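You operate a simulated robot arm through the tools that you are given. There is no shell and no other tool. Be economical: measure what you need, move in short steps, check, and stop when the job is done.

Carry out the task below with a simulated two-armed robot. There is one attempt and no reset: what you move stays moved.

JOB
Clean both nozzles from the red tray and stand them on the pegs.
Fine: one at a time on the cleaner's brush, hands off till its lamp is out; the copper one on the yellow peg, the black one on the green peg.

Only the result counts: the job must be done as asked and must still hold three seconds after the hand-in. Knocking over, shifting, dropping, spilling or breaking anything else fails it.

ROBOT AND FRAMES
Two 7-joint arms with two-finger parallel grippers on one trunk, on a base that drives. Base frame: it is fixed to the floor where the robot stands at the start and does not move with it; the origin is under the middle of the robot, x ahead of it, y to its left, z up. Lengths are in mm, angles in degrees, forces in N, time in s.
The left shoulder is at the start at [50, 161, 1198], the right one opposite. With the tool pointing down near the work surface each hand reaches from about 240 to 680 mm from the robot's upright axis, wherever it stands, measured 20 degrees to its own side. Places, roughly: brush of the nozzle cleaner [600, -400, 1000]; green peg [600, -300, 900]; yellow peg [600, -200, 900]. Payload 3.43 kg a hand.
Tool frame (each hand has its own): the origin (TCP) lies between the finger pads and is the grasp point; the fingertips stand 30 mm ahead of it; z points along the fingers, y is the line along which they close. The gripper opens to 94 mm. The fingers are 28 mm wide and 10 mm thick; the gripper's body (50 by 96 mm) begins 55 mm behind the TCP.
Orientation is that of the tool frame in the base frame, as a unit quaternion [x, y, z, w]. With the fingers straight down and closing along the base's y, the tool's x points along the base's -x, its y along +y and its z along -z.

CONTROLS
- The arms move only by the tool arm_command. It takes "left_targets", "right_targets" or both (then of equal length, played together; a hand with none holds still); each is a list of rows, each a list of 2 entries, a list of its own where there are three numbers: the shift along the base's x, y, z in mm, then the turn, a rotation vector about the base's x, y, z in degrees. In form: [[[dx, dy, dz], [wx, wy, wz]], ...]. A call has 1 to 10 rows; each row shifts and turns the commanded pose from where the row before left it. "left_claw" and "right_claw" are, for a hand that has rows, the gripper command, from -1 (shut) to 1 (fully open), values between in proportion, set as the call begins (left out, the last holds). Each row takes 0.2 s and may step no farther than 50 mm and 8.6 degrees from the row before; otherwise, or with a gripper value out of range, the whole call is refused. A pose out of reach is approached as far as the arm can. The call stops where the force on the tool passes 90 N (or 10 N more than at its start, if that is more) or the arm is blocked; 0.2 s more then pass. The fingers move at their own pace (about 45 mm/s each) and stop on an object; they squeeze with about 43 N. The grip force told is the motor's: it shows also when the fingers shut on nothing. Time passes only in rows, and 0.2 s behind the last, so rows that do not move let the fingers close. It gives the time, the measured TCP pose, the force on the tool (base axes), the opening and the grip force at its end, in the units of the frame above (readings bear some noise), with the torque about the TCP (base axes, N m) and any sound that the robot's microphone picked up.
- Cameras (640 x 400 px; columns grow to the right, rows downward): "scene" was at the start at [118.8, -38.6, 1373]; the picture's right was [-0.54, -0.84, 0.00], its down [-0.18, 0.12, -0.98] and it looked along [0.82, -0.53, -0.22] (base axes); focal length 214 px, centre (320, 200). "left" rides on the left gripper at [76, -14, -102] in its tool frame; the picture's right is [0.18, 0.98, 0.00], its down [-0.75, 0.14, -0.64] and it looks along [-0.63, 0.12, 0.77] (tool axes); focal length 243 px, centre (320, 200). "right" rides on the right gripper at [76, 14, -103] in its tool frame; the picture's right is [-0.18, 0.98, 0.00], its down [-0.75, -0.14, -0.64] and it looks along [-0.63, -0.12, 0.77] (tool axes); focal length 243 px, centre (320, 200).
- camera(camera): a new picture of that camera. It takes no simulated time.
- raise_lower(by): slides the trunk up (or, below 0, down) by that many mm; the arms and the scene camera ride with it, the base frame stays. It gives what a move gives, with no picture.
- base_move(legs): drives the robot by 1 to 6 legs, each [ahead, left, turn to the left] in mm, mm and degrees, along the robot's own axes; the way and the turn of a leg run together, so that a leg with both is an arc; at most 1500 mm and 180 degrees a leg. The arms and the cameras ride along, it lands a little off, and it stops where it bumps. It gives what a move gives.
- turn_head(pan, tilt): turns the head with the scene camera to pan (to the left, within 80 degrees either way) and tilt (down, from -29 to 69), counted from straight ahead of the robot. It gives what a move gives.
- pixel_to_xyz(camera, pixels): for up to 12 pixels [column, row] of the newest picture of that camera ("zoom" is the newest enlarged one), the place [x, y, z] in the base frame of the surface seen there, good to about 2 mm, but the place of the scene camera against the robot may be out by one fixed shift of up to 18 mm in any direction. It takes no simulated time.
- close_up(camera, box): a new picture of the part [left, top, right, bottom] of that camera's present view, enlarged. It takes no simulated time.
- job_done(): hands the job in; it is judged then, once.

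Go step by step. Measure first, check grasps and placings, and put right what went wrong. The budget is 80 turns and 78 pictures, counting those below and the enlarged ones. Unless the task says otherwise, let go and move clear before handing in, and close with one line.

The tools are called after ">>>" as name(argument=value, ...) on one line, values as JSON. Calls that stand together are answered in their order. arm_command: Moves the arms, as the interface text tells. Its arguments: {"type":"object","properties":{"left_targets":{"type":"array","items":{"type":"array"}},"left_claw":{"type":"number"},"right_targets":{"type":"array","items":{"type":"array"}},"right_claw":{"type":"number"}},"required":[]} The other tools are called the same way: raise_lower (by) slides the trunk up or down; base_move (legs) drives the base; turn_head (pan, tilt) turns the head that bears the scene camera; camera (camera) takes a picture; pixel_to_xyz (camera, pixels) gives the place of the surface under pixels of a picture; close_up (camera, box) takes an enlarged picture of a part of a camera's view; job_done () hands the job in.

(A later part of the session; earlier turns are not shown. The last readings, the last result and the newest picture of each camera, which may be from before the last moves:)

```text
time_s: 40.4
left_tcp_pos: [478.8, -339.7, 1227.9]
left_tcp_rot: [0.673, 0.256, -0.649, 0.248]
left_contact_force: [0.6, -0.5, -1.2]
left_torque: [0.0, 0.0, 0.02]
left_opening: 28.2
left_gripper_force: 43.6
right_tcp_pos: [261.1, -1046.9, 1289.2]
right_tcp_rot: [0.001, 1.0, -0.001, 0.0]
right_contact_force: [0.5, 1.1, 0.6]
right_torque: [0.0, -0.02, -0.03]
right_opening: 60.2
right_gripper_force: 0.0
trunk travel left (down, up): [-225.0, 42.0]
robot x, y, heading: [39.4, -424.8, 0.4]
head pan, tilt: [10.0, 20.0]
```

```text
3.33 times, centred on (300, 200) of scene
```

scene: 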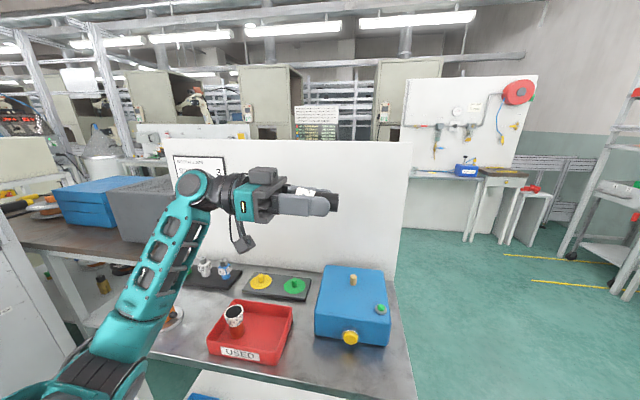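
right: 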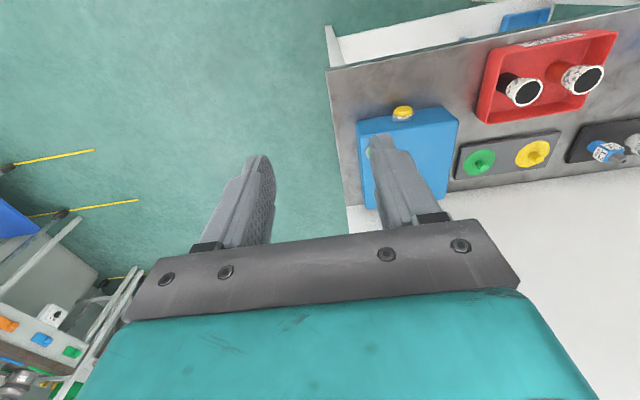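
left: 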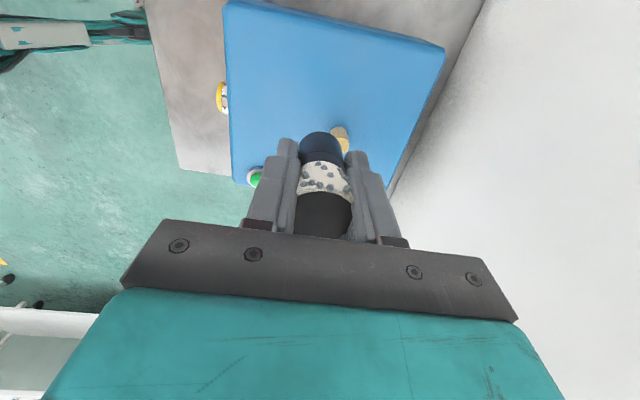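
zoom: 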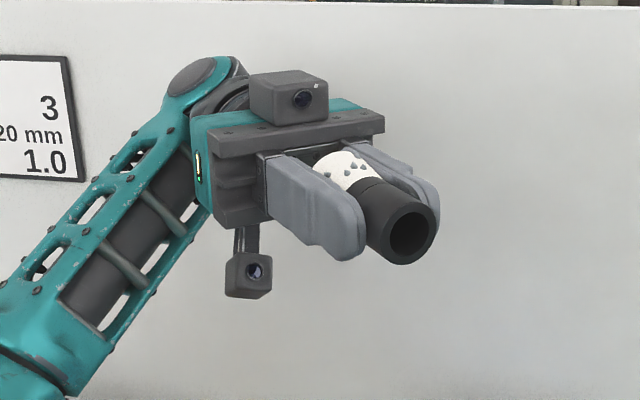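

The zoom shows a real bore (≈17 mm) in the lower end (410,235), so it only missed by a few mm on the ≈13 mm brush. No flip is needed; I'll go back the same way to above the brush.

>>> arm_command(left_targets=[[[0, 0, 0], [0, 0, 8]], [[0, 0, 0], [0, 0, 8]], [[0, 0, 0], [0, 0, 8]], [[0, 0, 0], [0, 0, 8]], [[0, 0, 0], [0, 0, 8]], [[0, 0, 0], [0, 0, 8]], [[0, 0, 0], [8, 0, 0]], [[0, 0, 0], [8, 0, 0]], [[0, 0, 0], [8, 0, 0]], [[0, 0, 0], [8, 0, 0]]])

>>> arm_command(left_targets=[[[0, 0, 0], [8, 0, 0]], [[0, 0, 0], [8, 0, 0]], [[0, 0, 0], [8, 0, 0]], [[20, -10, -10], [8, 0, 0]], [[20, -10, -30], [8, 0, 0]], [[20, -10, -30], [8, 0, 0]], [[20, -10, -30], [8, 0, 0]], [[20, -10, -30], [0, 0, 0]], [[25, -15, -20], [0, 0, 0]], [[18, -16, -20], [0, 0, 0]]])

>>> arm_command(left_targets=[[[0, 0, -10], [0, 0, 0]], [[0, 0, 0], [0, 0, 0]]])

>>> close_up(camera="left", box=[240, 80, 400, 240])

```text
time_s: 42.6
left_tcp_pos: [478.8, -340.9, 1228.7]
left_tcp_rot: [0.625, 0.624, -0.332, 0.331]
left_contact_force: [0.5, 0.1, -0.9]
left_torque: [-0.03, 0.0, 0.0]
left_opening: 28.0
left_gripper_force: 42.9
right_tcp_pos: [261.8, -1047.4, 1288.3]
right_tcp_rot: [0.001, 1.0, -0.001, 0.0]
right_contact_force: [0.2, 0.8, -0.6]
right_torque: [0.01, 0.01, 0.01]
right_opening: 60.1
right_gripper_force: 0.1
trunk travel left (down, up): [-225.0, 42.0]
robot x, y, heading: [41.6, -421.9, 0.1]
head pan, tilt: [10.0, 20.0]
```

```text
time_s: 44.8
left_tcp_pos: [622.4, -423.3, 1060.7]
left_tcp_rot: [0.708, 0.707, 0.0, -0.001]
left_contact_force: [0.4, -0.6, -0.9]
left_torque: [-0.03, 0.07, 0.0]
left_opening: 27.9
left_gripper_force: 42.9
right_tcp_pos: [262.4, -1047.5, 1287.6]
right_tcp_rot: [0.001, 1.0, 0.0, 0.0]
right_contact_force: [-0.1, 0.3, 0.9]
right_torque: [0.04, 0.01, 0.0]
right_opening: 60.1
right_gripper_force: 0.1
trunk travel left (down, up): [-225.0, 42.0]
robot x, y, heading: [40.9, -423.4, -0.0]
head pan, tilt: [10.0, 20.0]
```

```text
time_s: 45.4
left_tcp_pos: [622.6, -423.2, 1049.3]
left_tcp_rot: [0.708, 0.707, 0.0, 0.001]
left_contact_force: [0.5, -0.1, -0.7]
left_torque: [0.0, -0.03, -0.03]
left_opening: 27.9
left_gripper_force: 43.2
right_tcp_pos: [261.6, -1045.8, 1287.8]
right_tcp_rot: [0.001, 1.0, 0.0, 0.0]
right_contact_force: [-0.3, 0.6, 0.1]
right_torque: [0.02, 0.02, -0.01]
right_opening: 60.1
right_gripper_force: 0.0
trunk travel left (down, up): [-225.0, 42.0]
robot x, y, heading: [38.6, -421.2, -0.2]
head pan, tilt: [10.0, 20.0]
```

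```text
2.50 times, centred on (320, 160) of left
```

zoom: 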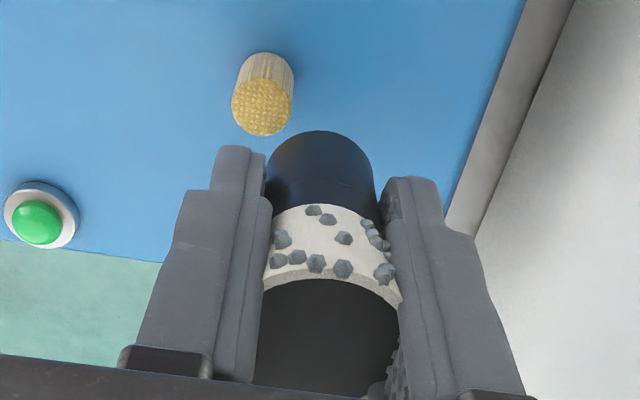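

The hand is 20 mm beyond the brush, which gives a clear view of the brush top (263,107). I'll measure its rim.

>>> pixel_to_xyz(camera="zoom", pixels=[[233, 103], [291, 110], [263, 107], [262, 80], [260, 133], [240, 70], [292, 75], [245, 125], [282, 125], [300, 150], [350, 150], [320, 140]])

```text
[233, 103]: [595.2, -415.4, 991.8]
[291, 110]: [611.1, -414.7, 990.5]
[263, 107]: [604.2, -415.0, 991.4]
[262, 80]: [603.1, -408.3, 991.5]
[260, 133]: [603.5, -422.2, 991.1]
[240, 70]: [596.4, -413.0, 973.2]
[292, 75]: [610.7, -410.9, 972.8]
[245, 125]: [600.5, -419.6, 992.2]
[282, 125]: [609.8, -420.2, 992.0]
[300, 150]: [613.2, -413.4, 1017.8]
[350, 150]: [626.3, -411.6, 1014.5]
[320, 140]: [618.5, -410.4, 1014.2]
```

The brush centre is [603.3,-415.3] (better view), and the nozzle axis ≈[622.5,-424.6]. I'll shift by (-19,+9.3) and descend gently.

>>> arm_command(left_targets=[[[-19.1, 9.3, 0], [0, 0, 0]], [[0, 0, -6], [0, 0, 0]], [[0, 0, -6], [0, 0, 0]], [[0, 0, -3], [0, 0, 0]], [[0, 0, -2], [0, 0, 0]], [[0, 0, -2], [0, 0, 0]]])

```text
time_s: 46.8
left_tcp_pos: [601.9, -413.0, 1034.9]
left_tcp_rot: [0.708, 0.706, 0.002, 0.003]
left_contact_force: [1.3, 2.2, 19.3]
left_torque: [0.13, -0.27, 0.02]
left_opening: 27.9
left_gripper_force: 43.2
right_tcp_pos: [259.7, -1047.4, 1289.0]
right_tcp_rot: [0.0, 1.0, -0.001, 0.0]
right_contact_force: [-0.8, 0.0, -0.4]
right_torque: [-0.03, -0.01, 0.01]
right_opening: 60.3
right_gripper_force: 0.0
trunk travel left (down, up): [-225.0, 42.0]
robot x, y, heading: [36.0, -419.6, -0.2]
head pan, tilt: [10.0, 20.0]
```

Contact again, and the torque places it on the +x side (≈+11 mm, y≈+2). I'll lift 4 mm, shift +2.5 in x and retry.

>>> arm_command(left_targets=[[[0, 0, 5], [0, 0, 0]], [[2.5, 0.3, 0], [0, 0, 0]], [[0, 0, -2], [0, 0, 0]], [[0, 0, -2], [0, 0, 0]], [[0, 0, -2], [0, 0, 0]]])

```text
time_s: 48.0
left_tcp_pos: [603.9, -412.8, 1028.6]
left_tcp_rot: [0.708, 0.707, -0.001, 0.0]
left_contact_force: [0.3, 0.0, -0.5]
left_torque: [0.01, 0.01, 0.01]
left_opening: 27.7
left_gripper_force: 43.0
right_tcp_pos: [262.8, -1046.6, 1287.5]
right_tcp_rot: [0.001, 1.0, -0.001, 0.0]
right_contact_force: [0.2, -0.6, 0.6]
right_torque: [0.02, 0.0, 0.0]
right_opening: 59.8
right_gripper_force: 0.1
trunk travel left (down, up): [-225.0, 42.0]
robot x, y, heading: [34.5, -421.8, 0.1]
head pan, tilt: [10.0, 20.0]
```

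It has entered: z=1028.6 with no force. I'll continue down slowly to the seat.

>>> arm_command(left_targets=[[[0, 0, -3], [0, 0, 0]], [[0, 0, -3], [0, 0, 0]], [[0, 0, -3], [0, 0, 0]], [[0, 0, -3], [0, 0, 0]], [[0, 0, -2], [0, 0, 0]], [[0, 0, 0], [0, 0, 0]]])

```text
time_s: 49.4
left_tcp_pos: [603.6, -414.2, 1015.6]
left_tcp_rot: [0.707, 0.707, 0.0, -0.001]
left_contact_force: [-0.3, -0.8, -0.3]
left_torque: [-0.02, 0.02, -0.02]
left_opening: 27.9
left_gripper_force: 43.2
right_tcp_pos: [260.5, -1046.5, 1287.5]
right_tcp_rot: [0.001, 1.0, 0.0, 0.0]
right_contact_force: [-0.4, 0.0, 0.2]
right_torque: [-0.01, 0.01, 0.02]
right_opening: 60.2
right_gripper_force: 0.1
trunk travel left (down, up): [-225.0, 42.0]
robot x, y, heading: [41.6, -421.2, -0.2]
head pan, tilt: [10.0, 20.0]
```

>>> arm_command(left_targets=[[[0, 0, -2], [0, 0, 0]], [[0, 0, -1], [0, 0, 0]], [[0, 0, -1], [0, 0, 0]], [[0, 0, -1], [0, 0, 0]]])

>>> close_up(camera="left", box=[240, 80, 400, 240])

```text
time_s: 50.4
left_tcp_pos: [604.4, -413.8, 1010.7]
left_tcp_rot: [0.709, 0.706, 0.0, 0.001]
left_contact_force: [0.4, -0.9, 7.7]
left_torque: [0.01, 0.0, 0.0]
left_opening: 28.0
left_gripper_force: 42.8
right_tcp_pos: [259.4, -1046.6, 1288.6]
right_tcp_rot: [0.001, 1.0, -0.001, 0.001]
right_contact_force: [-0.2, -0.4, 1.1]
right_torque: [0.0, 0.02, 0.0]
right_opening: 60.3
right_gripper_force: 0.1
trunk travel left (down, up): [-225.0, 42.0]
robot x, y, heading: [41.1, -423.5, -0.1]
head pan, tilt: [10.0, 20.0]
```

```text
2.50 times, centred on (320, 160) of left
```

zoom: 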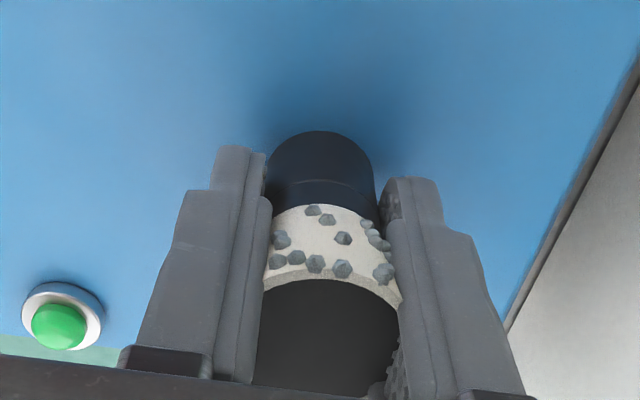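

Seated on the cleaner at 7.7 N, z=1010.7. I'll open, rise clear and look at the lamp.

>>> arm_command(left_targets=[[[0, 0, 0], [0, 0, 0]], [[0, 0, 0], [0, 0, 0]], [[0, 0, 0], [0, 0, 0]], [[0, 0, 15], [0, 0, 0]], [[0, 0, 25], [0, 0, 0]], [[0, 0, 30], [0, 0, 0]], [[0, 0, 30], [0, 0, 0]], [[0, 0, 20], [0, 0, 0]]], left_claw=0.5)

>>> close_up(camera="left", box=[160, 0, 420, 170])

>>> turn_head(pan=0, tilt=42)

>>> close_up(camera="scene", box=[150, 130, 380, 270])

```text
time_s: 52.2
left_tcp_pos: [602.8, -413.0, 1129.3]
left_tcp_rot: [0.707, 0.707, 0.001, 0.0]
left_contact_force: [-0.8, 0.0, 0.4]
left_torque: [0.0, -0.01, 0.01]
left_opening: 70.4
left_gripper_force: 0.1
right_tcp_pos: [261.7, -1047.1, 1287.7]
right_tcp_rot: [0.0, 1.0, 0.0, -0.001]
right_contact_force: [0.1, 0.3, 0.1]
right_torque: [0.0, 0.0, -0.02]
right_opening: 60.1
right_gripper_force: 0.0
trunk travel left (down, up): [-225.0, 42.0]
robot x, y, heading: [36.7, -420.1, 0.0]
head pan, tilt: [10.0, 20.0]
```

```text
2.35 times, centred on (290, 85) of left
```

zoom: 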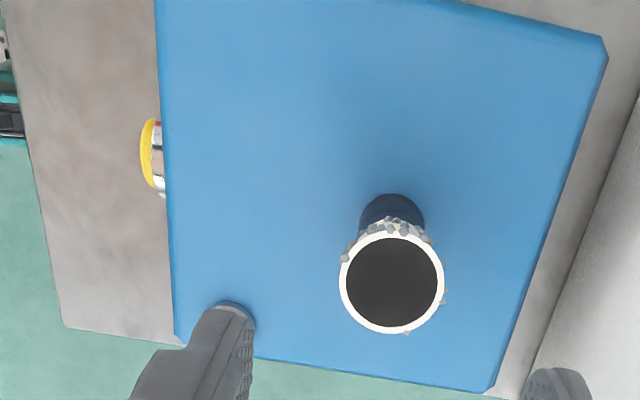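

```text
time_s: 53.0
left_tcp_pos: [603.0, -412.8, 1128.8]
left_tcp_rot: [0.708, 0.706, 0.0, 0.0]
left_contact_force: [-0.8, -0.8, 0.2]
left_torque: [0.04, 0.01, -0.01]
left_opening: 70.7
left_gripper_force: 0.1
right_tcp_pos: [261.4, -1045.9, 1288.0]
right_tcp_rot: [0.001, 1.0, -0.001, -0.001]
right_contact_force: [-0.1, 0.4, 1.0]
right_torque: [0.02, 0.0, 0.03]
right_opening: 60.2
right_gripper_force: 0.1
trunk travel left (down, up): [-225.0, 42.0]
robot x, y, heading: [38.2, -422.3, 0.1]
head pan, tilt: [0.0, 42.0]
```

```text
2.78 times, centred on (265, 200) of scene
```

zoom: 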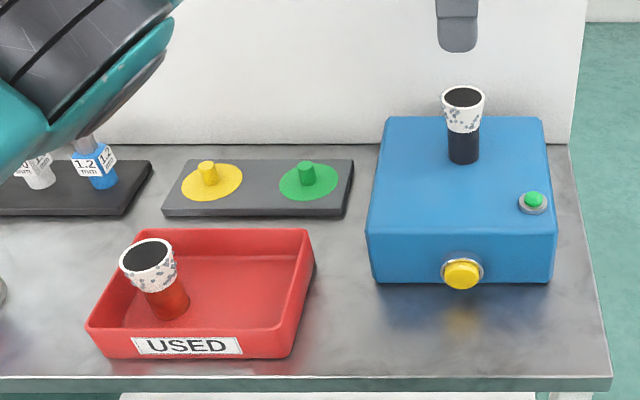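

The black nozzle stands on the brush, spatter still on, and the lamp looks as before, so the yellow front button (461,273) likely starts it. I'll move the hand, closed, ahead of the cleaner's front and check the lamp again.

>>> arm_command(left_targets=[[[-40, 0, 0], [0, 0, 0]], [[-40, 0, 0], [0, 0, 0]], [[-40, 0, 0], [0, 0, 0]], [[-40, 0, 0], [0, 0, 0]], [[0, 15, -30], [0, 0, 0]], [[0, 20, -30], [0, 0, 0]]], left_claw=-1)

>>> camera(camera="left")

>>> close_up(camera="scene", box=[250, 130, 380, 260])

```text
time_s: 54.5
left_tcp_pos: [442.4, -377.6, 1072.0]
left_tcp_rot: [0.708, 0.706, 0.0, 0.001]
left_contact_force: [0.0, 0.0, 0.0]
left_torque: [0.0, 0.01, 0.01]
left_opening: 0.0
left_gripper_force: 33.3
right_tcp_pos: [261.5, -1046.9, 1289.3]
right_tcp_rot: [0.002, 1.0, -0.001, 0.001]
right_contact_force: [0.1, 0.0, 0.3]
right_torque: [-0.01, -0.01, -0.01]
right_opening: 60.2
right_gripper_force: 0.0
trunk travel left (down, up): [-225.0, 42.0]
robot x, y, heading: [38.0, -420.4, -0.1]
head pan, tilt: [0.0, 42.0]
```

```text
44 pictures are left
```

left: 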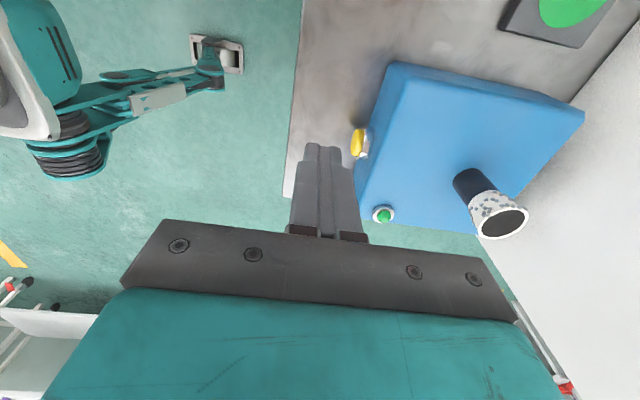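

```text
3.08 times, centred on (315, 195) of scene
```

zoom: 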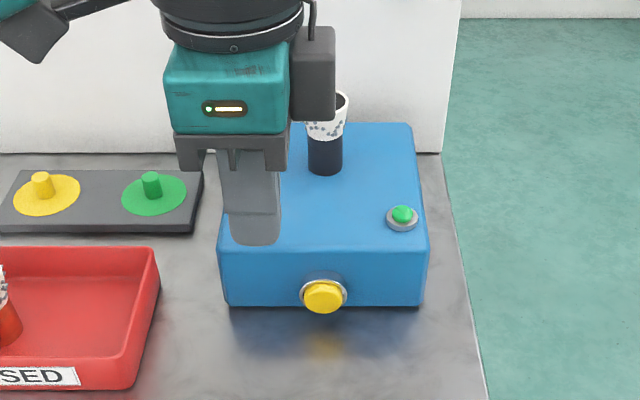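

The lamp/button roles are unclear: green dome on top (402,215), yellow on the front (323,297). I'll zoom on both.

>>> close_up(camera="left", box=[340, 115, 410, 235])

>>> close_up(camera="scene", box=[300, 205, 350, 235])

>>> pixel_to_xyz(camera="left", pixels=[[354, 142], [351, 150], [364, 145], [384, 216], [385, 212], [377, 214]])

```text
3.33 times, centred on (375, 175) of left
```

zoom: 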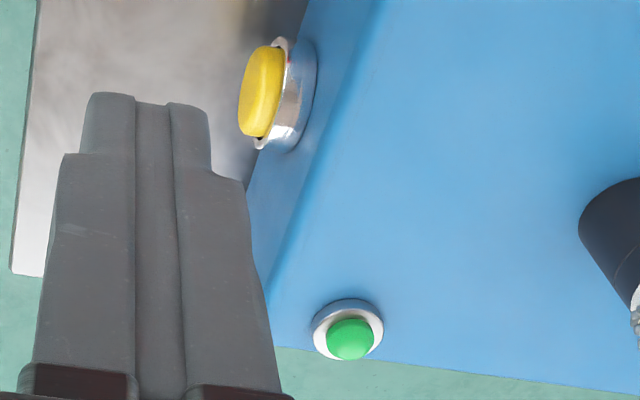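

```text
12.80 times, centred on (325, 220) of scene
```

zoom: 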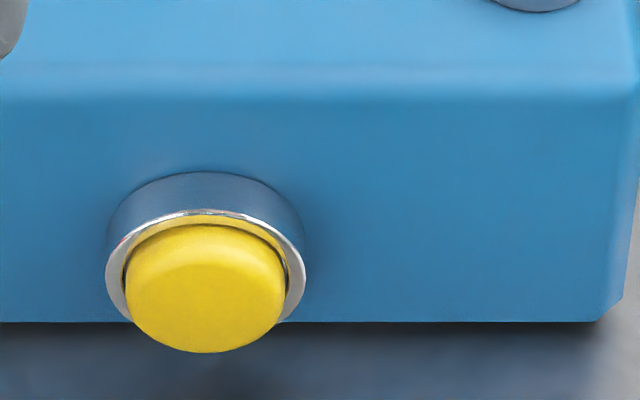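

```text
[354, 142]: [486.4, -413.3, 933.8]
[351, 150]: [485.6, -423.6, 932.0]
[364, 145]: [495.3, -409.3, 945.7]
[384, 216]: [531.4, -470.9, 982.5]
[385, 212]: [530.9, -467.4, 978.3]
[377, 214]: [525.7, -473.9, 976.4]
```

The yellow one is a push button set in a bezel (face x≈484, centre ≈[484,-413,933]); the green one is a smooth lamp dome. I'll lower the closed fingers in front of the button and approach.

>>> arm_command(left_targets=[[[0, -18, -30], [0, 0, 0]], [[0, -18, -30], [0, 0, 0]], [[0, 0, -30], [0, 0, 0]], [[0, 0, -30], [0, 0, 0]], [[10, 0, 0], [0, 0, 0]], [[10, 0, 0], [0, 0, 0]], [[6, 0, 0], [0, 0, 0]], [[0, 0, 0], [0, 0, 0]]])

>>> camera(camera="left")

```text
time_s: 56.2
left_tcp_pos: [470.0, -413.7, 950.0]
left_tcp_rot: [0.708, 0.706, 0.0, 0.0]
left_contact_force: [-0.2, -0.2, -0.4]
left_torque: [-0.04, 0.03, -0.01]
left_opening: 0.0
left_gripper_force: 33.0
right_tcp_pos: [261.2, -1047.0, 1288.8]
right_tcp_rot: [0.001, 1.0, -0.001, 0.001]
right_contact_force: [0.2, -0.5, -0.2]
right_torque: [-0.04, 0.0, -0.01]
right_opening: 60.2
right_gripper_force: 0.1
trunk travel left (down, up): [-225.0, 42.0]
robot x, y, heading: [35.0, -424.4, 0.1]
head pan, tilt: [0.0, 42.0]
```

```text
40 pictures are left
```

left: 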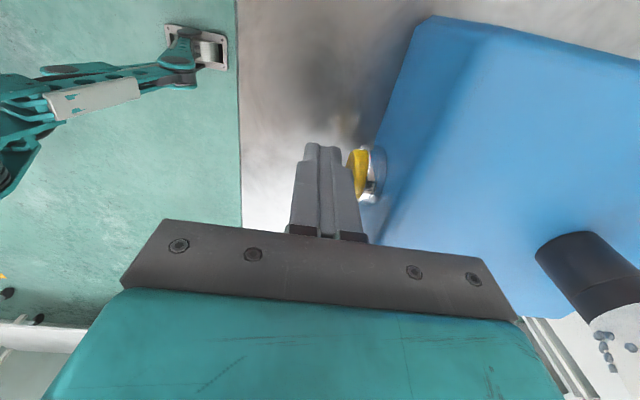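

The fingers are just in front of the button (360,172). I'll push in 2 mm steps and then watch force and sound.

>>> arm_command(left_targets=[[[2, 0, 0], [0, 0, 0]], [[2, 0, 0], [0, 0, 0]], [[2, 0, 0], [0, 0, 0]], [[1.5, 0, 0], [0, 0, 0]]])

```text
time_s: 57.2
left_tcp_pos: [477.3, -414.8, 949.4]
left_tcp_rot: [0.707, 0.707, 0.0, 0.0]
left_contact_force: [0.0, 0.0, 0.3]
left_torque: [-0.01, 0.0, -0.01]
left_opening: 0.0
left_gripper_force: 33.3
right_tcp_pos: [261.5, -1047.2, 1288.6]
right_tcp_rot: [0.0, 1.0, -0.001, 0.0]
right_contact_force: [0.4, 0.5, 0.7]
right_torque: [0.0, 0.03, 0.02]
right_opening: 60.4
right_gripper_force: 0.0
trunk travel left (down, up): [-225.0, 42.0]
robot x, y, heading: [35.6, -425.5, -0.1]
head pan, tilt: [0.0, 42.0]
```

>>> arm_command(left_targets=[[[1.5, 0, 0], [0, 0, 0]], [[1.5, 0, 0], [0, 0, 0]], [[1.5, 0, 0], [0, 0, 0]]])

>>> close_up(camera="left", box=[270, 110, 430, 230])

```text
time_s: 58.0
left_tcp_pos: [482.3, -413.5, 949.3]
left_tcp_rot: [0.708, 0.706, -0.001, -0.001]
left_contact_force: [-3.0, -1.3, 3.7]
left_torque: [-0.03, 0.02, -0.01]
left_opening: 0.0
left_gripper_force: 33.2
right_tcp_pos: [261.0, -1047.4, 1287.3]
right_tcp_rot: [0.001, 1.0, -0.001, 0.001]
right_contact_force: [-0.4, -0.6, -1.1]
right_torque: [0.0, 0.01, 0.02]
right_opening: 60.4
right_gripper_force: 0.1
trunk travel left (down, up): [-225.0, 42.0]
robot x, y, heading: [38.5, -424.9, 0.0]
head pan, tilt: [0.0, 42.0]
heard: click
```

```text
3.33 times, centred on (350, 170) of left
```

zoom: 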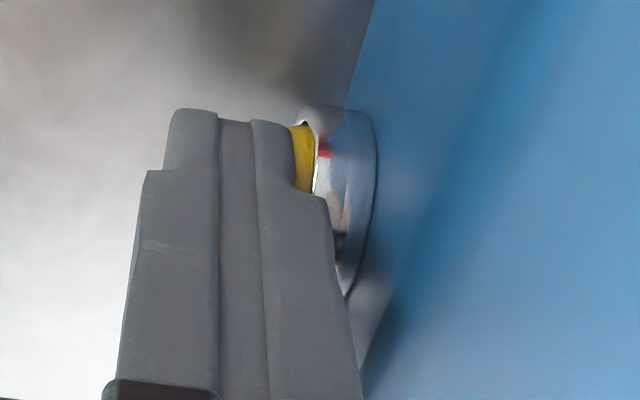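

A click was heard. I'll back off from the button and look at the lamp.

>>> arm_command(left_targets=[[[-5, 0, 0], [0, 0, 0]], [[-15, 0, 0], [0, 0, 0]], [[-20, 0, 0], [0, 0, 0]], [[0, 20, 30], [0, 0, 0]], [[0, 30, 30], [0, 0, 0]]])

>>> close_up(camera="scene", box=[270, 140, 370, 240])

```text
time_s: 59.2
left_tcp_pos: [440.7, -363.7, 1008.4]
left_tcp_rot: [0.708, 0.706, 0.0, 0.001]
left_contact_force: [0.8, 0.6, 1.0]
left_torque: [-0.01, -0.02, 0.03]
left_opening: 0.1
left_gripper_force: 32.8
right_tcp_pos: [261.8, -1045.8, 1288.6]
right_tcp_rot: [0.001, 1.0, 0.0, 0.0]
right_contact_force: [0.4, 0.5, -0.9]
right_torque: [0.02, -0.03, 0.02]
right_opening: 60.0
right_gripper_force: 0.0
trunk travel left (down, up): [-225.0, 42.0]
robot x, y, heading: [39.7, -420.2, -0.1]
head pan, tilt: [0.0, 42.0]
```

```text
4.00 times, centred on (320, 190) of scene
```

zoom: 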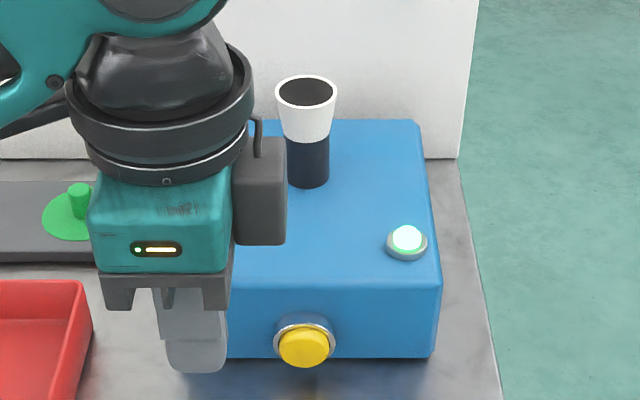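

The lamp now glows bright (407,240) and the spatter is already gone. I'll wait off the nozzle until the lamp goes out, raising the hand meanwhile.

>>> arm_command(left_targets=[[[0, 0, 40], [0, 0, 0]], [[0, 0, 40], [0, 0, 0]], [[0, 0, 30], [0, 0, 0]], [[0, 0, 0], [0, 0, 0]], [[0, 0, 0], [0, 0, 0]], [[0, 0, 0], [0, 0, 0]], [[0, 0, 0], [0, 0, 0]], [[0, 0, 0], [0, 0, 0]], [[0, 0, 0], [0, 0, 0]], [[0, 0, 0], [0, 0, 0]]], left_claw=0.5)

>>> arm_command(left_targets=[[[0, 0, 0], [0, 0, 0]], [[0, 0, 0], [0, 0, 0]], [[0, 0, 0], [0, 0, 0]], [[0, 0, 0], [0, 0, 0]], [[0, 0, 0], [0, 0, 0]], [[0, 0, 0], [0, 0, 0]], [[0, 0, 0], [0, 0, 0]], [[0, 0, 0], [0, 0, 0]], [[0, 0, 0], [0, 0, 0]], [[0, 0, 0], [0, 0, 0]]])

>>> close_up(camera="scene", box=[270, 140, 370, 240])

```text
time_s: 61.5
left_tcp_pos: [440.6, -366.0, 1119.8]
left_tcp_rot: [0.708, 0.707, 0.0, 0.0]
left_contact_force: [-0.2, -0.8, -0.5]
left_torque: [-0.03, 0.0, -0.01]
left_opening: 70.5
left_gripper_force: 0.1
right_tcp_pos: [263.2, -1045.9, 1289.4]
right_tcp_rot: [0.001, 1.0, 0.0, 0.001]
right_contact_force: [0.2, 0.0, -1.0]
right_torque: [0.02, 0.02, 0.04]
right_opening: 60.1
right_gripper_force: 0.0
trunk travel left (down, up): [-225.0, 42.0]
robot x, y, heading: [35.8, -424.8, -0.1]
head pan, tilt: [0.0, 42.0]
```

```text
time_s: 63.6
left_tcp_pos: [439.9, -366.6, 1119.0]
left_tcp_rot: [0.708, 0.707, 0.0, 0.0]
left_contact_force: [0.1, 0.2, 0.9]
left_torque: [0.02, -0.02, 0.01]
left_opening: 70.2
left_gripper_force: 0.0
right_tcp_pos: [260.4, -1047.2, 1288.2]
right_tcp_rot: [0.002, 1.0, -0.002, 0.0]
right_contact_force: [1.0, 0.2, 0.2]
right_torque: [-0.02, -0.02, 0.0]
right_opening: 59.9
right_gripper_force: 0.2
trunk travel left (down, up): [-225.0, 42.0]
robot x, y, heading: [38.0, -420.4, -0.5]
head pan, tilt: [0.0, 42.0]
```

```text
4.00 times, centred on (320, 190) of scene
```

zoom: 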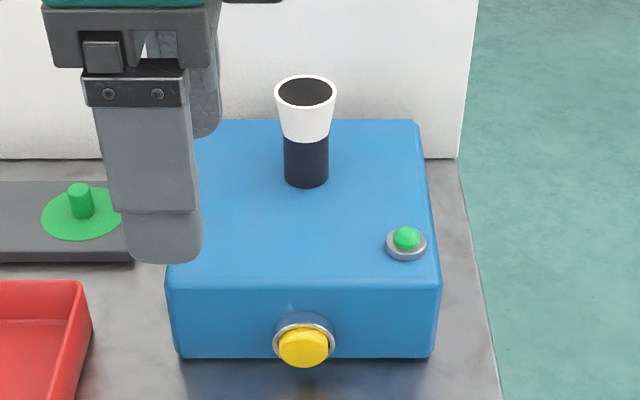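

The lamp is out (407,238 dull green). I'll go back over the nozzle, staying high, then check alignment.

>>> arm_command(left_targets=[[[41, -11.7, 0], [0, 0, 0]], [[41, -11.7, 0], [0, 0, 0]], [[41, -11.7, 0], [0, 0, 0]], [[40.5, -11.7, 0], [0, 0, 0]], [[0, 0, -20], [0, 0, 0]], [[0, 0, 0], [0, 0, 0]]])

>>> close_up(camera="left", box=[220, 60, 420, 240])

```text
time_s: 65.0
left_tcp_pos: [607.3, -411.8, 1099.7]
left_tcp_rot: [0.708, 0.706, 0.0, 0.0]
left_contact_force: [0.4, 0.2, -0.5]
left_torque: [0.02, -0.01, 0.0]
left_opening: 70.3
left_gripper_force: 0.1
right_tcp_pos: [261.9, -1047.7, 1287.4]
right_tcp_rot: [0.001, 1.0, -0.001, 0.0]
right_contact_force: [-0.5, -0.6, -0.7]
right_torque: [0.01, -0.01, 0.02]
right_opening: 60.1
right_gripper_force: 0.0
trunk travel left (down, up): [-225.0, 42.0]
robot x, y, heading: [39.6, -424.1, -0.1]
head pan, tilt: [0.0, 42.0]
```

```text
2.22 times, centred on (320, 150) of left
```

zoom: 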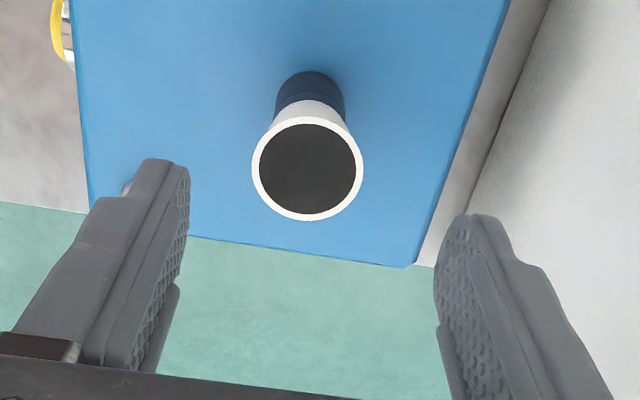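

>>> pixel_to_xyz(camera="zoom", pixels=[[255, 168], [360, 172], [308, 120], [308, 217], [307, 168]])

```text
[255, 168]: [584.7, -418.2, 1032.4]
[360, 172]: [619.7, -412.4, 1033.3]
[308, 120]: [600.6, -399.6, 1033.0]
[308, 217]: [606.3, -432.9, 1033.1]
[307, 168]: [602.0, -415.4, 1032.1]
```

Nozzle axis is [602.5,-415.8], top at 1033. I'll correct, descend to z≈1012 and grip.

>>> arm_command(left_targets=[[[-4.5, -3.2, 0], [0, 0, 0]], [[0, 0, -25], [0, 0, 0]], [[0, 0, -25], [0, 0, 0]], [[0, 0, -20], [0, 0, 0]], [[0, 0, -17], [0, 0, 0]], [[0, 0, 0], [0, 0, 0]]])

>>> arm_command(left_targets=[[[0, 0, 0], [0, 0, 0]], [[0, 0, 0], [0, 0, 0]], [[0, 0, 0], [0, 0, 0]], [[0, 0, 0], [0, 0, 0]], [[0, 0, 0], [0, 0, 0]], [[0, 0, 0], [0, 0, 0]]], left_claw=-1)

```text
time_s: 66.5
left_tcp_pos: [602.7, -414.1, 1013.3]
left_tcp_rot: [0.707, 0.707, 0.0, 0.0]
left_contact_force: [0.2, -0.8, -0.4]
left_torque: [0.01, -0.02, -0.01]
left_opening: 70.5
left_gripper_force: 0.1
right_tcp_pos: [261.5, -1047.4, 1288.4]
right_tcp_rot: [0.002, 1.0, 0.0, 0.001]
right_contact_force: [-0.1, -0.7, -0.5]
right_torque: [0.0, -0.01, -0.02]
right_opening: 59.9
right_gripper_force: 0.0
trunk travel left (down, up): [-225.0, 42.0]
robot x, y, heading: [39.9, -421.8, 0.0]
head pan, tilt: [0.0, 42.0]
```

```text
time_s: 67.8
left_tcp_pos: [601.3, -413.5, 1013.4]
left_tcp_rot: [0.708, 0.706, 0.0, -0.001]
left_contact_force: [0.5, -0.9, 0.5]
left_torque: [-0.02, 0.02, 0.01]
left_opening: 28.0
left_gripper_force: 42.8
right_tcp_pos: [260.8, -1047.3, 1288.8]
right_tcp_rot: [0.001, 1.0, 0.0, 0.0]
right_contact_force: [-0.1, -0.3, -0.2]
right_torque: [0.0, 0.0, -0.02]
right_opening: 60.1
right_gripper_force: 0.0
trunk travel left (down, up): [-225.0, 42.0]
robot x, y, heading: [38.6, -424.9, 0.1]
head pan, tilt: [0.0, 42.0]
```

Gripped at 28 mm. I'll lift off and carry it near the green peg, offset so the camera can see the peg top.

>>> arm_command(left_targets=[[[0, 0, 15], [0, 0, 0]], [[0, 0, 25], [0, 0, 0]], [[0, 0, 30], [0, 0, 0]], [[2, 38, 0], [0, 0, 0]], [[2, 38, 0], [0, 0, 0]], [[2, 38, 0], [0, 0, 0]], [[2, 35, 0], [0, 0, 0]], [[0, 0, -40], [0, 0, 0]], [[0, 0, -40], [0, 0, 0]], [[0, 0, 0], [0, 0, 0]]])

>>> close_up(camera="left", box=[220, 60, 420, 240])

>>> camera(camera="scene")

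```text
time_s: 70.0
left_tcp_pos: [611.6, -263.7, 1002.2]
left_tcp_rot: [0.707, 0.707, 0.001, -0.001]
left_contact_force: [0.5, -0.6, -0.5]
left_torque: [-0.01, -0.01, -0.05]
left_opening: 27.6
left_gripper_force: 42.8
right_tcp_pos: [262.1, -1046.8, 1288.5]
right_tcp_rot: [0.001, 1.0, 0.0, 0.0]
right_contact_force: [-0.6, -0.6, 1.0]
right_torque: [0.0, 0.02, -0.02]
right_opening: 60.5
right_gripper_force: 0.1
trunk travel left (down, up): [-225.0, 42.0]
robot x, y, heading: [38.3, -424.0, 0.1]
head pan, tilt: [0.0, 42.0]
```

```text
2.22 times, centred on (320, 150) of left
```

zoom: 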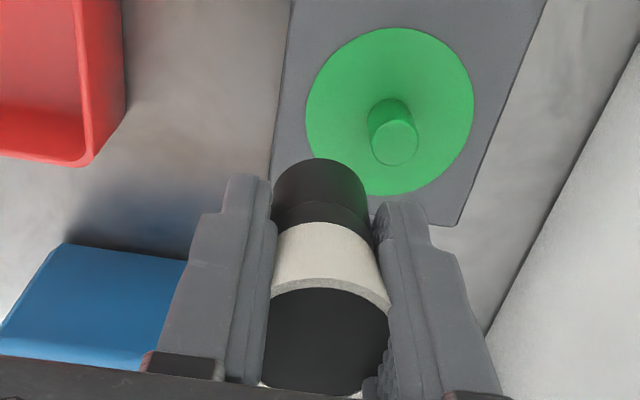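

```text
34 pictures are left
```

scene: 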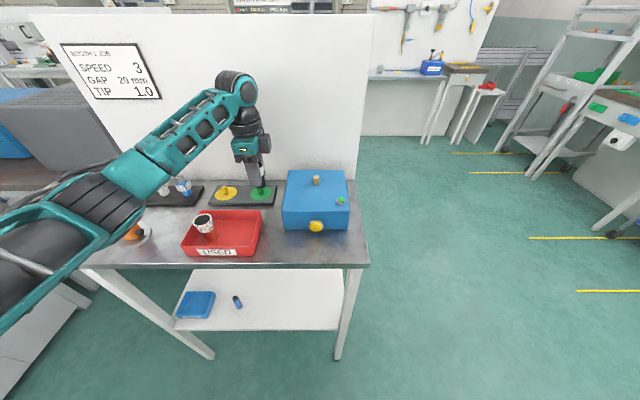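

The peg top shows clearly (394,143 in zoom). Measuring peg and nozzle.

>>> pixel_to_xyz(camera="zoom", pixels=[[374, 143], [416, 143], [394, 124], [394, 163], [394, 143], [380, 128], [410, 130], [300, 175], [320, 172], [345, 175], [275, 185], [365, 185]])

```text
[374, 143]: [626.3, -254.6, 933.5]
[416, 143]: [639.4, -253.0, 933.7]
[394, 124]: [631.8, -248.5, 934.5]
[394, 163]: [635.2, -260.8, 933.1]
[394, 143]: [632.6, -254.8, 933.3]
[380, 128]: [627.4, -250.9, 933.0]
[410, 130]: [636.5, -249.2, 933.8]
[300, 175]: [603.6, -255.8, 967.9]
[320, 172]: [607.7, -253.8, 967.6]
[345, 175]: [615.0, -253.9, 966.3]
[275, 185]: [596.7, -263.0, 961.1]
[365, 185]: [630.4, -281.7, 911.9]
```

Peg centre [632.8,-254.6], nozzle axis ≈[611,-266.6]. I'll shift (21.8,12) and descend gently.

>>> arm_command(left_targets=[[[11, 6, 0], [0, 0, 0]], [[10.8, 6, 0], [0, 0, 0]], [[0, 0, -10], [0, 0, 0]], [[0, 0, -8], [0, 0, 0]], [[0, 0, -4], [0, 0, 0]], [[0, 0, -2], [0, 0, 0]], [[0, 0, -2], [0, 0, 0]], [[0, 0, -2], [0, 0, 0]]])

```text
time_s: 71.8
left_tcp_pos: [630.4, -253.3, 976.6]
left_tcp_rot: [0.706, 0.708, 0.002, 0.002]
left_contact_force: [0.7, 3.1, 14.1]
left_torque: [0.13, -0.16, 0.0]
left_opening: 28.0
left_gripper_force: 42.7
right_tcp_pos: [260.0, -1047.3, 1288.3]
right_tcp_rot: [0.001, 1.0, -0.001, 0.0]
right_contact_force: [0.4, -0.6, -0.7]
right_torque: [-0.01, 0.0, 0.0]
right_opening: 60.3
right_gripper_force: 0.0
trunk travel left (down, up): [-225.0, 42.0]
robot x, y, heading: [38.3, -422.2, -0.1]
head pan, tilt: [0.0, 42.0]
```

Contact is on the +x side again (rx≈+9, ry≈0). I'll lift, shift +2.5 in x, and retry.

>>> arm_command(left_targets=[[[0, 0, 5], [0, 0, 0]], [[2.5, 0, 0], [0, 0, 0]], [[0, 0, -2], [0, 0, 0]], [[0, 0, -2], [0, 0, 0]], [[0, 0, -2], [0, 0, 0]], [[0, 0, -2], [0, 0, 0]]])

```text
time_s: 73.2
left_tcp_pos: [633.8, -251.5, 970.9]
left_tcp_rot: [0.707, 0.707, 0.0, 0.0]
left_contact_force: [-0.5, -0.3, -1.1]
left_torque: [0.0, 0.01, 0.0]
left_opening: 27.7
left_gripper_force: 43.4
right_tcp_pos: [262.0, -1046.5, 1288.2]
right_tcp_rot: [0.002, 1.0, -0.002, 0.0]
right_contact_force: [0.5, 0.4, -1.6]
right_torque: [0.03, -0.02, -0.04]
right_opening: 60.2
right_gripper_force: 0.0
trunk travel left (down, up): [-225.0, 42.0]
robot x, y, heading: [40.6, -422.5, -0.2]
head pan, tilt: [0.0, 42.0]
```

It has entered the peg (z=970.9, no force). I'll lower to the seat.

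>>> arm_command(left_targets=[[[0, 0, -3], [0, 0, 0]], [[0, 0, -3], [0, 0, 0]], [[0, 0, -3], [0, 0, 0]], [[0, 0, -2], [0, 0, 0]], [[0, 0, -1], [0, 0, 0]], [[0, 0, -1], [0, 0, 0]]])

```text
time_s: 74.7
left_tcp_pos: [633.5, -253.0, 957.3]
left_tcp_rot: [0.708, 0.707, 0.0, 0.0]
left_contact_force: [-1.1, 0.5, -0.3]
left_torque: [-0.01, -0.02, 0.03]
left_opening: 27.8
left_gripper_force: 43.0
right_tcp_pos: [261.6, -1046.9, 1288.6]
right_tcp_rot: [0.0, 1.0, -0.001, -0.001]
right_contact_force: [-0.4, -1.0, -0.7]
right_torque: [0.01, 0.0, 0.0]
right_opening: 60.3
right_gripper_force: 0.0
trunk travel left (down, up): [-225.0, 42.0]
robot x, y, heading: [42.6, -421.6, -0.2]
head pan, tilt: [0.0, 42.0]
```

>>> arm_command(left_targets=[[[0, 0, -1], [0, 0, 0]], [[0, 0, -1], [0, 0, 0]], [[0, 0, -1], [0, 0, 0]]])

```text
time_s: 75.5
left_tcp_pos: [634.1, -252.4, 955.3]
left_tcp_rot: [0.708, 0.706, 0.0, -0.001]
left_contact_force: [0.6, -0.3, 1.1]
left_torque: [0.0, 0.01, -0.01]
left_opening: 27.9
left_gripper_force: 43.3
right_tcp_pos: [260.2, -1047.4, 1288.6]
right_tcp_rot: [0.001, 1.0, -0.001, 0.0]
right_contact_force: [0.3, 0.4, 0.1]
right_torque: [0.01, 0.01, -0.02]
right_opening: 60.1
right_gripper_force: 0.1
trunk travel left (down, up): [-225.0, 42.0]
robot x, y, heading: [39.8, -425.4, -0.1]
head pan, tilt: [0.0, 42.0]
```

Just about touching. One more mm, then open and rise.

>>> arm_command(left_targets=[[[0, 0, -1], [0, 0, 0]], [[0, 0, 0], [0, 0, 0]]])

>>> arm_command(left_targets=[[[0, 0, 0], [0, 0, 0]], [[0, 0, 0], [0, 0, 0]], [[0, 0, 0], [0, 0, 0]], [[0, 0, 15], [0, 0, 0]], [[0, 0, 25], [0, 0, 0]], [[0, 0, 30], [0, 0, 0]], [[0, 0, 30], [0, 0, 0]], [[0, 0, 20], [0, 0, 0]]], left_claw=0.5)

>>> close_up(camera="scene", box=[160, 150, 320, 270])

```text
time_s: 76.0
left_tcp_pos: [632.7, -252.1, 954.8]
left_tcp_rot: [0.708, 0.706, 0.0, 0.001]
left_contact_force: [-1.4, 2.0, 8.0]
left_torque: [0.09, 0.11, -0.05]
left_opening: 28.2
left_gripper_force: 42.7
right_tcp_pos: [260.5, -1045.9, 1287.6]
right_tcp_rot: [0.0, 1.0, -0.001, 0.001]
right_contact_force: [-0.3, 0.3, 0.2]
right_torque: [0.0, -0.04, -0.01]
right_opening: 60.0
right_gripper_force: 0.1
trunk travel left (down, up): [-225.0, 42.0]
robot x, y, heading: [38.1, -421.7, -0.2]
head pan, tilt: [0.0, 42.0]
```

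```text
time_s: 77.8
left_tcp_pos: [632.4, -254.1, 1073.3]
left_tcp_rot: [0.708, 0.707, -0.001, 0.0]
left_contact_force: [-1.0, 0.9, -0.4]
left_torque: [0.01, 0.03, -0.03]
left_opening: 70.8
left_gripper_force: 0.0
right_tcp_pos: [260.4, -1046.7, 1287.2]
right_tcp_rot: [0.001, 1.0, -0.001, -0.001]
right_contact_force: [-0.3, 0.1, 0.7]
right_torque: [-0.01, 0.01, 0.01]
right_opening: 60.1
right_gripper_force: 0.1
trunk travel left (down, up): [-225.0, 42.0]
robot x, y, heading: [38.4, -425.1, -0.0]
head pan, tilt: [0.0, 42.0]
```

```text
3.33 times, centred on (240, 210) of scene
```

zoom: 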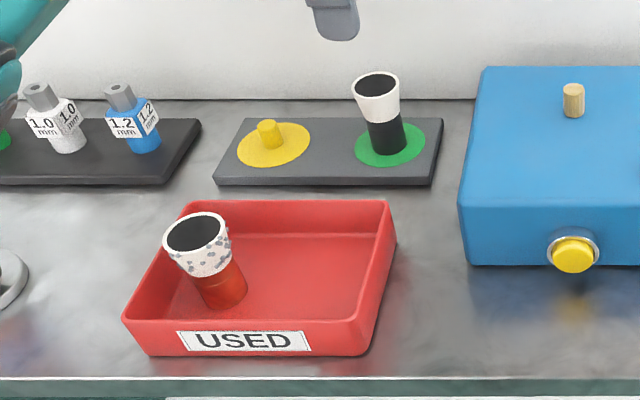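

The black nozzle stands clean on the green peg. Now over to the copper nozzle at about [481,-168].

>>> arm_command(left_targets=[[[-38, 21.4, 0], [0, 0, 0]], [[-38, 21.4, 0], [0, 0, 0]], [[-38, 21.4, 0], [0, 0, 0]], [[-37.4, 21.4, 0], [0, 0, 0]], [[0, 0, -30], [0, 0, 0]], [[0, 0, 0], [0, 0, 0]]], left_claw=0.35)

>>> camera(camera="left")

>>> pixel_to_xyz(camera="left", pixels=[[320, 100], [320, 130], [280, 130], [360, 130], [320, 150]])

```text
time_s: 79.2
left_tcp_pos: [481.9, -168.2, 1044.2]
left_tcp_rot: [0.708, 0.706, 0.0, 0.001]
left_contact_force: [-0.8, -0.2, 0.1]
left_torque: [-0.02, 0.02, 0.0]
left_opening: 63.4
left_gripper_force: 0.1
right_tcp_pos: [261.5, -1046.6, 1288.8]
right_tcp_rot: [0.001, 1.0, -0.001, 0.0]
right_contact_force: [0.1, 0.2, 1.0]
right_torque: [-0.05, -0.01, 0.03]
right_opening: 60.3
right_gripper_force: 0.0
trunk travel left (down, up): [-225.0, 42.0]
robot x, y, heading: [37.9, -425.0, -0.1]
head pan, tilt: [0.0, 42.0]
```

```text
32 pictures are left
```

left: 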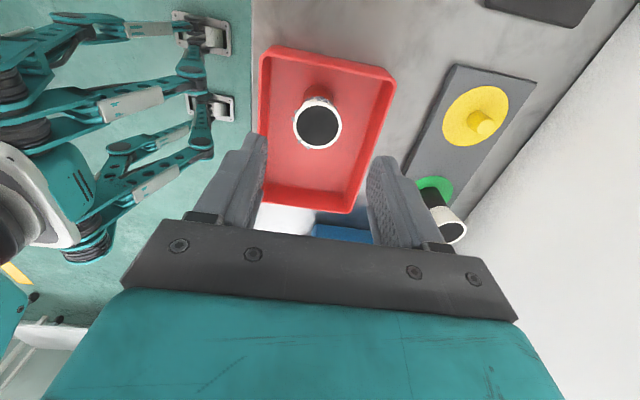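

```text
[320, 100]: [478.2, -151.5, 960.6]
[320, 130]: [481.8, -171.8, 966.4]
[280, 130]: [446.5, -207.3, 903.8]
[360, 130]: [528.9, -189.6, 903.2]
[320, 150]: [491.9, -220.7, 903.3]
```

The copper nozzle is centred (317,125). I'll descend and grip as before.

>>> arm_command(left_targets=[[[0, -1, -30], [0, 0, 0]], [[0, 0, -25], [0, 0, 0]], [[0, 0, -20], [0, 0, 0]], [[0, 0, -15], [0, 0, 0]], [[0, 0, -8], [0, 0, 0]], [[0, 0, 0], [0, 0, 0]]], left_claw=0.27)

>>> camera(camera="left")

```text
time_s: 80.7
left_tcp_pos: [481.5, -168.7, 948.5]
left_tcp_rot: [0.707, 0.707, 0.0, 0.0]
left_contact_force: [0.7, -0.3, -0.3]
left_torque: [-0.01, 0.0, 0.01]
left_opening: 59.8
left_gripper_force: 0.1
right_tcp_pos: [261.3, -1047.1, 1287.5]
right_tcp_rot: [0.001, 1.0, 0.0, 0.0]
right_contact_force: [-0.1, -0.4, 0.4]
right_torque: [0.0, 0.03, 0.01]
right_opening: 60.4
right_gripper_force: 0.0
trunk travel left (down, up): [-225.0, 42.0]
robot x, y, heading: [34.8, -422.7, -0.1]
head pan, tilt: [0.0, 42.0]
```

```text
31 pictures are left
```

left: 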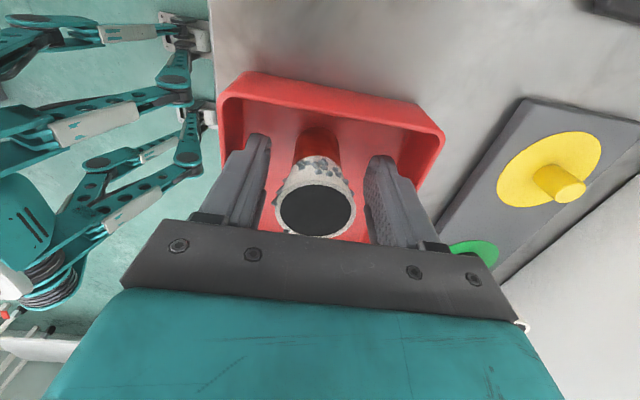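

Centred between the fingers. Down 3 mm and close, then lift.

>>> arm_command(left_targets=[[[0, 0, -3], [0, 0, 0]], [[0, 0, 0], [0, 0, 0]]])

>>> arm_command(left_targets=[[[0, 0, 0], [0, 0, 0]], [[0, 0, 0], [0, 0, 0]], [[0, 0, 0], [0, 0, 0]], [[0, 0, 0], [0, 0, 0]], [[0, 0, 0], [0, 0, 0]], [[0, 0, 0], [0, 0, 0]]], left_claw=-1)

>>> arm_command(left_targets=[[[0, 0, 20], [0, 0, 0]], [[0, 0, 30], [0, 0, 0]], [[0, 0, 40], [0, 0, 0]], [[0, 0, 40], [0, 0, 0]], [[0, 0, 0], [0, 0, 0]]])

>>> camera(camera="left")

```text
time_s: 81.2
left_tcp_pos: [482.7, -168.7, 943.7]
left_tcp_rot: [0.708, 0.706, 0.0, 0.0]
left_contact_force: [-0.2, 0.8, -0.1]
left_torque: [0.05, 0.04, -0.01]
left_opening: 59.6
left_gripper_force: 0.0
right_tcp_pos: [261.7, -1047.5, 1289.6]
right_tcp_rot: [0.001, 1.0, -0.001, 0.0]
right_contact_force: [-0.4, 0.4, 0.3]
right_torque: [-0.01, 0.03, 0.03]
right_opening: 60.3
right_gripper_force: 0.0
trunk travel left (down, up): [-225.0, 42.0]
robot x, y, heading: [41.0, -422.2, -0.3]
head pan, tilt: [0.0, 42.0]
```

```text
time_s: 82.7
left_tcp_pos: [483.4, -168.1, 944.8]
left_tcp_rot: [0.708, 0.707, -0.001, 0.0]
left_contact_force: [0.6, -0.3, 0.0]
left_torque: [-0.02, 0.0, 0.02]
left_opening: 27.6
left_gripper_force: 43.1
right_tcp_pos: [261.3, -1046.6, 1288.5]
right_tcp_rot: [0.001, 1.0, -0.001, -0.001]
right_contact_force: [0.9, 0.5, 0.1]
right_torque: [-0.01, -0.02, -0.01]
right_opening: 60.3
right_gripper_force: 0.1
trunk travel left (down, up): [-225.0, 42.0]
robot x, y, heading: [38.7, -422.4, -0.1]
head pan, tilt: [0.0, 42.0]
```

```text
time_s: 83.8
left_tcp_pos: [480.8, -168.2, 1073.5]
left_tcp_rot: [0.708, 0.706, 0.0, -0.001]
left_contact_force: [0.2, -0.2, -0.6]
left_torque: [0.0, 0.0, 0.0]
left_opening: 27.9
left_gripper_force: 42.6
right_tcp_pos: [261.7, -1045.6, 1289.1]
right_tcp_rot: [0.001, 1.0, -0.001, 0.0]
right_contact_force: [-0.4, -0.4, 0.0]
right_torque: [-0.02, 0.0, 0.0]
right_opening: 60.4
right_gripper_force: 0.1
trunk travel left (down, up): [-225.0, 42.0]
robot x, y, heading: [43.2, -423.8, -0.2]
head pan, tilt: [0.0, 42.0]
```

```text
30 pictures are left
```

left: 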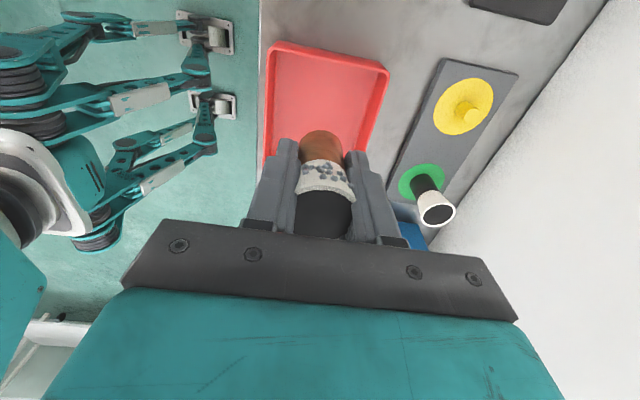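

Copper nozzle lifted. I'll carry it near the brush with an offset (-17,-12) for a clear view.

>>> arm_command(left_targets=[[[17.5, -43, 0], [0, 0, 0]], [[17.5, -43, 0], [0, 0, 0]], [[17.5, -43, 0], [0, 0, 0]], [[17.5, -43, 0], [0, 0, 0]], [[17.5, -43, 0], [0, 0, 0]], [[17.5, -43, 0], [0, 0, 0]], [[0, 0, -20], [0, 0, 0]], [[0, 0, 0], [0, 0, 0]]])

>>> close_up(camera="left", box=[240, 80, 400, 240])

```text
time_s: 85.7
left_tcp_pos: [587.1, -426.6, 1054.5]
left_tcp_rot: [0.708, 0.707, -0.001, 0.0]
left_contact_force: [0.1, 1.1, -0.3]
left_torque: [-0.02, 0.01, 0.02]
left_opening: 27.7
left_gripper_force: 43.2
right_tcp_pos: [260.6, -1047.1, 1288.7]
right_tcp_rot: [0.001, 1.0, 0.0, 0.0]
right_contact_force: [-0.5, 0.0, -1.1]
right_torque: [0.04, 0.02, -0.01]
right_opening: 60.2
right_gripper_force: 0.1
trunk travel left (down, up): [-225.0, 42.0]
robot x, y, heading: [38.1, -424.3, -0.2]
head pan, tilt: [0.0, 42.0]
```

```text
2.50 times, centred on (320, 160) of left
```

zoom: 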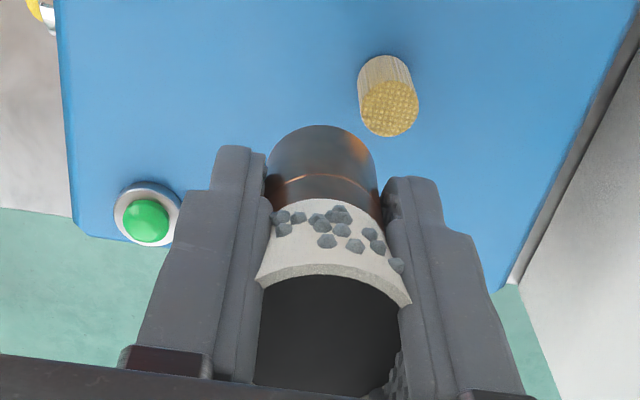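

>>> pixel_to_xyz(camera="zoom", pixels=[[361, 108], [418, 110], [390, 82], [389, 136], [390, 108], [300, 135], [320, 130], [345, 135], [320, 150], [345, 150], [300, 150]])

```text
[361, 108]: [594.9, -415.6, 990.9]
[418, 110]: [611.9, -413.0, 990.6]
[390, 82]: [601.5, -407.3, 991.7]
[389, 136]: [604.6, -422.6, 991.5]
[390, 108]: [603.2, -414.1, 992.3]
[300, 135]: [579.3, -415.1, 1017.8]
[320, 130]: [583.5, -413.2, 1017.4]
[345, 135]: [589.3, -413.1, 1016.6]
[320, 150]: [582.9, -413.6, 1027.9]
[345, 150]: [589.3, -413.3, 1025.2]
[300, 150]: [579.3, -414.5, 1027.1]
```

Brush centre [603.3,-414.8]; nozzle axis ≈[586.4,-427.0]. I'll shift (17.2,12.2) and descend gently.

>>> arm_command(left_targets=[[[8.6, 6.1, 0], [0, 0, 0]], [[8.6, 6.1, 0], [0, 0, 0]], [[0, 0, -8], [0, 0, 0]], [[0, 0, -8], [0, 0, 0]], [[0, 0, -3], [0, 0, 0]], [[0, 0, -2], [0, 0, 0]], [[0, 0, -2], [0, 0, 0]]])

```text
time_s: 87.2
left_tcp_pos: [604.3, -415.0, 1029.1]
left_tcp_rot: [0.708, 0.706, 0.001, 0.001]
left_contact_force: [0.3, -0.1, -1.2]
left_torque: [0.02, -0.02, -0.01]
left_opening: 27.4
left_gripper_force: 42.5
right_tcp_pos: [262.0, -1046.2, 1288.6]
right_tcp_rot: [0.001, 1.0, -0.001, 0.0]
right_contact_force: [-0.6, -0.1, -0.2]
right_torque: [0.03, 0.0, -0.01]
right_opening: 60.3
right_gripper_force: 0.0
trunk travel left (down, up): [-225.0, 42.0]
robot x, y, heading: [39.9, -422.3, -0.0]
head pan, tilt: [0.0, 42.0]
```

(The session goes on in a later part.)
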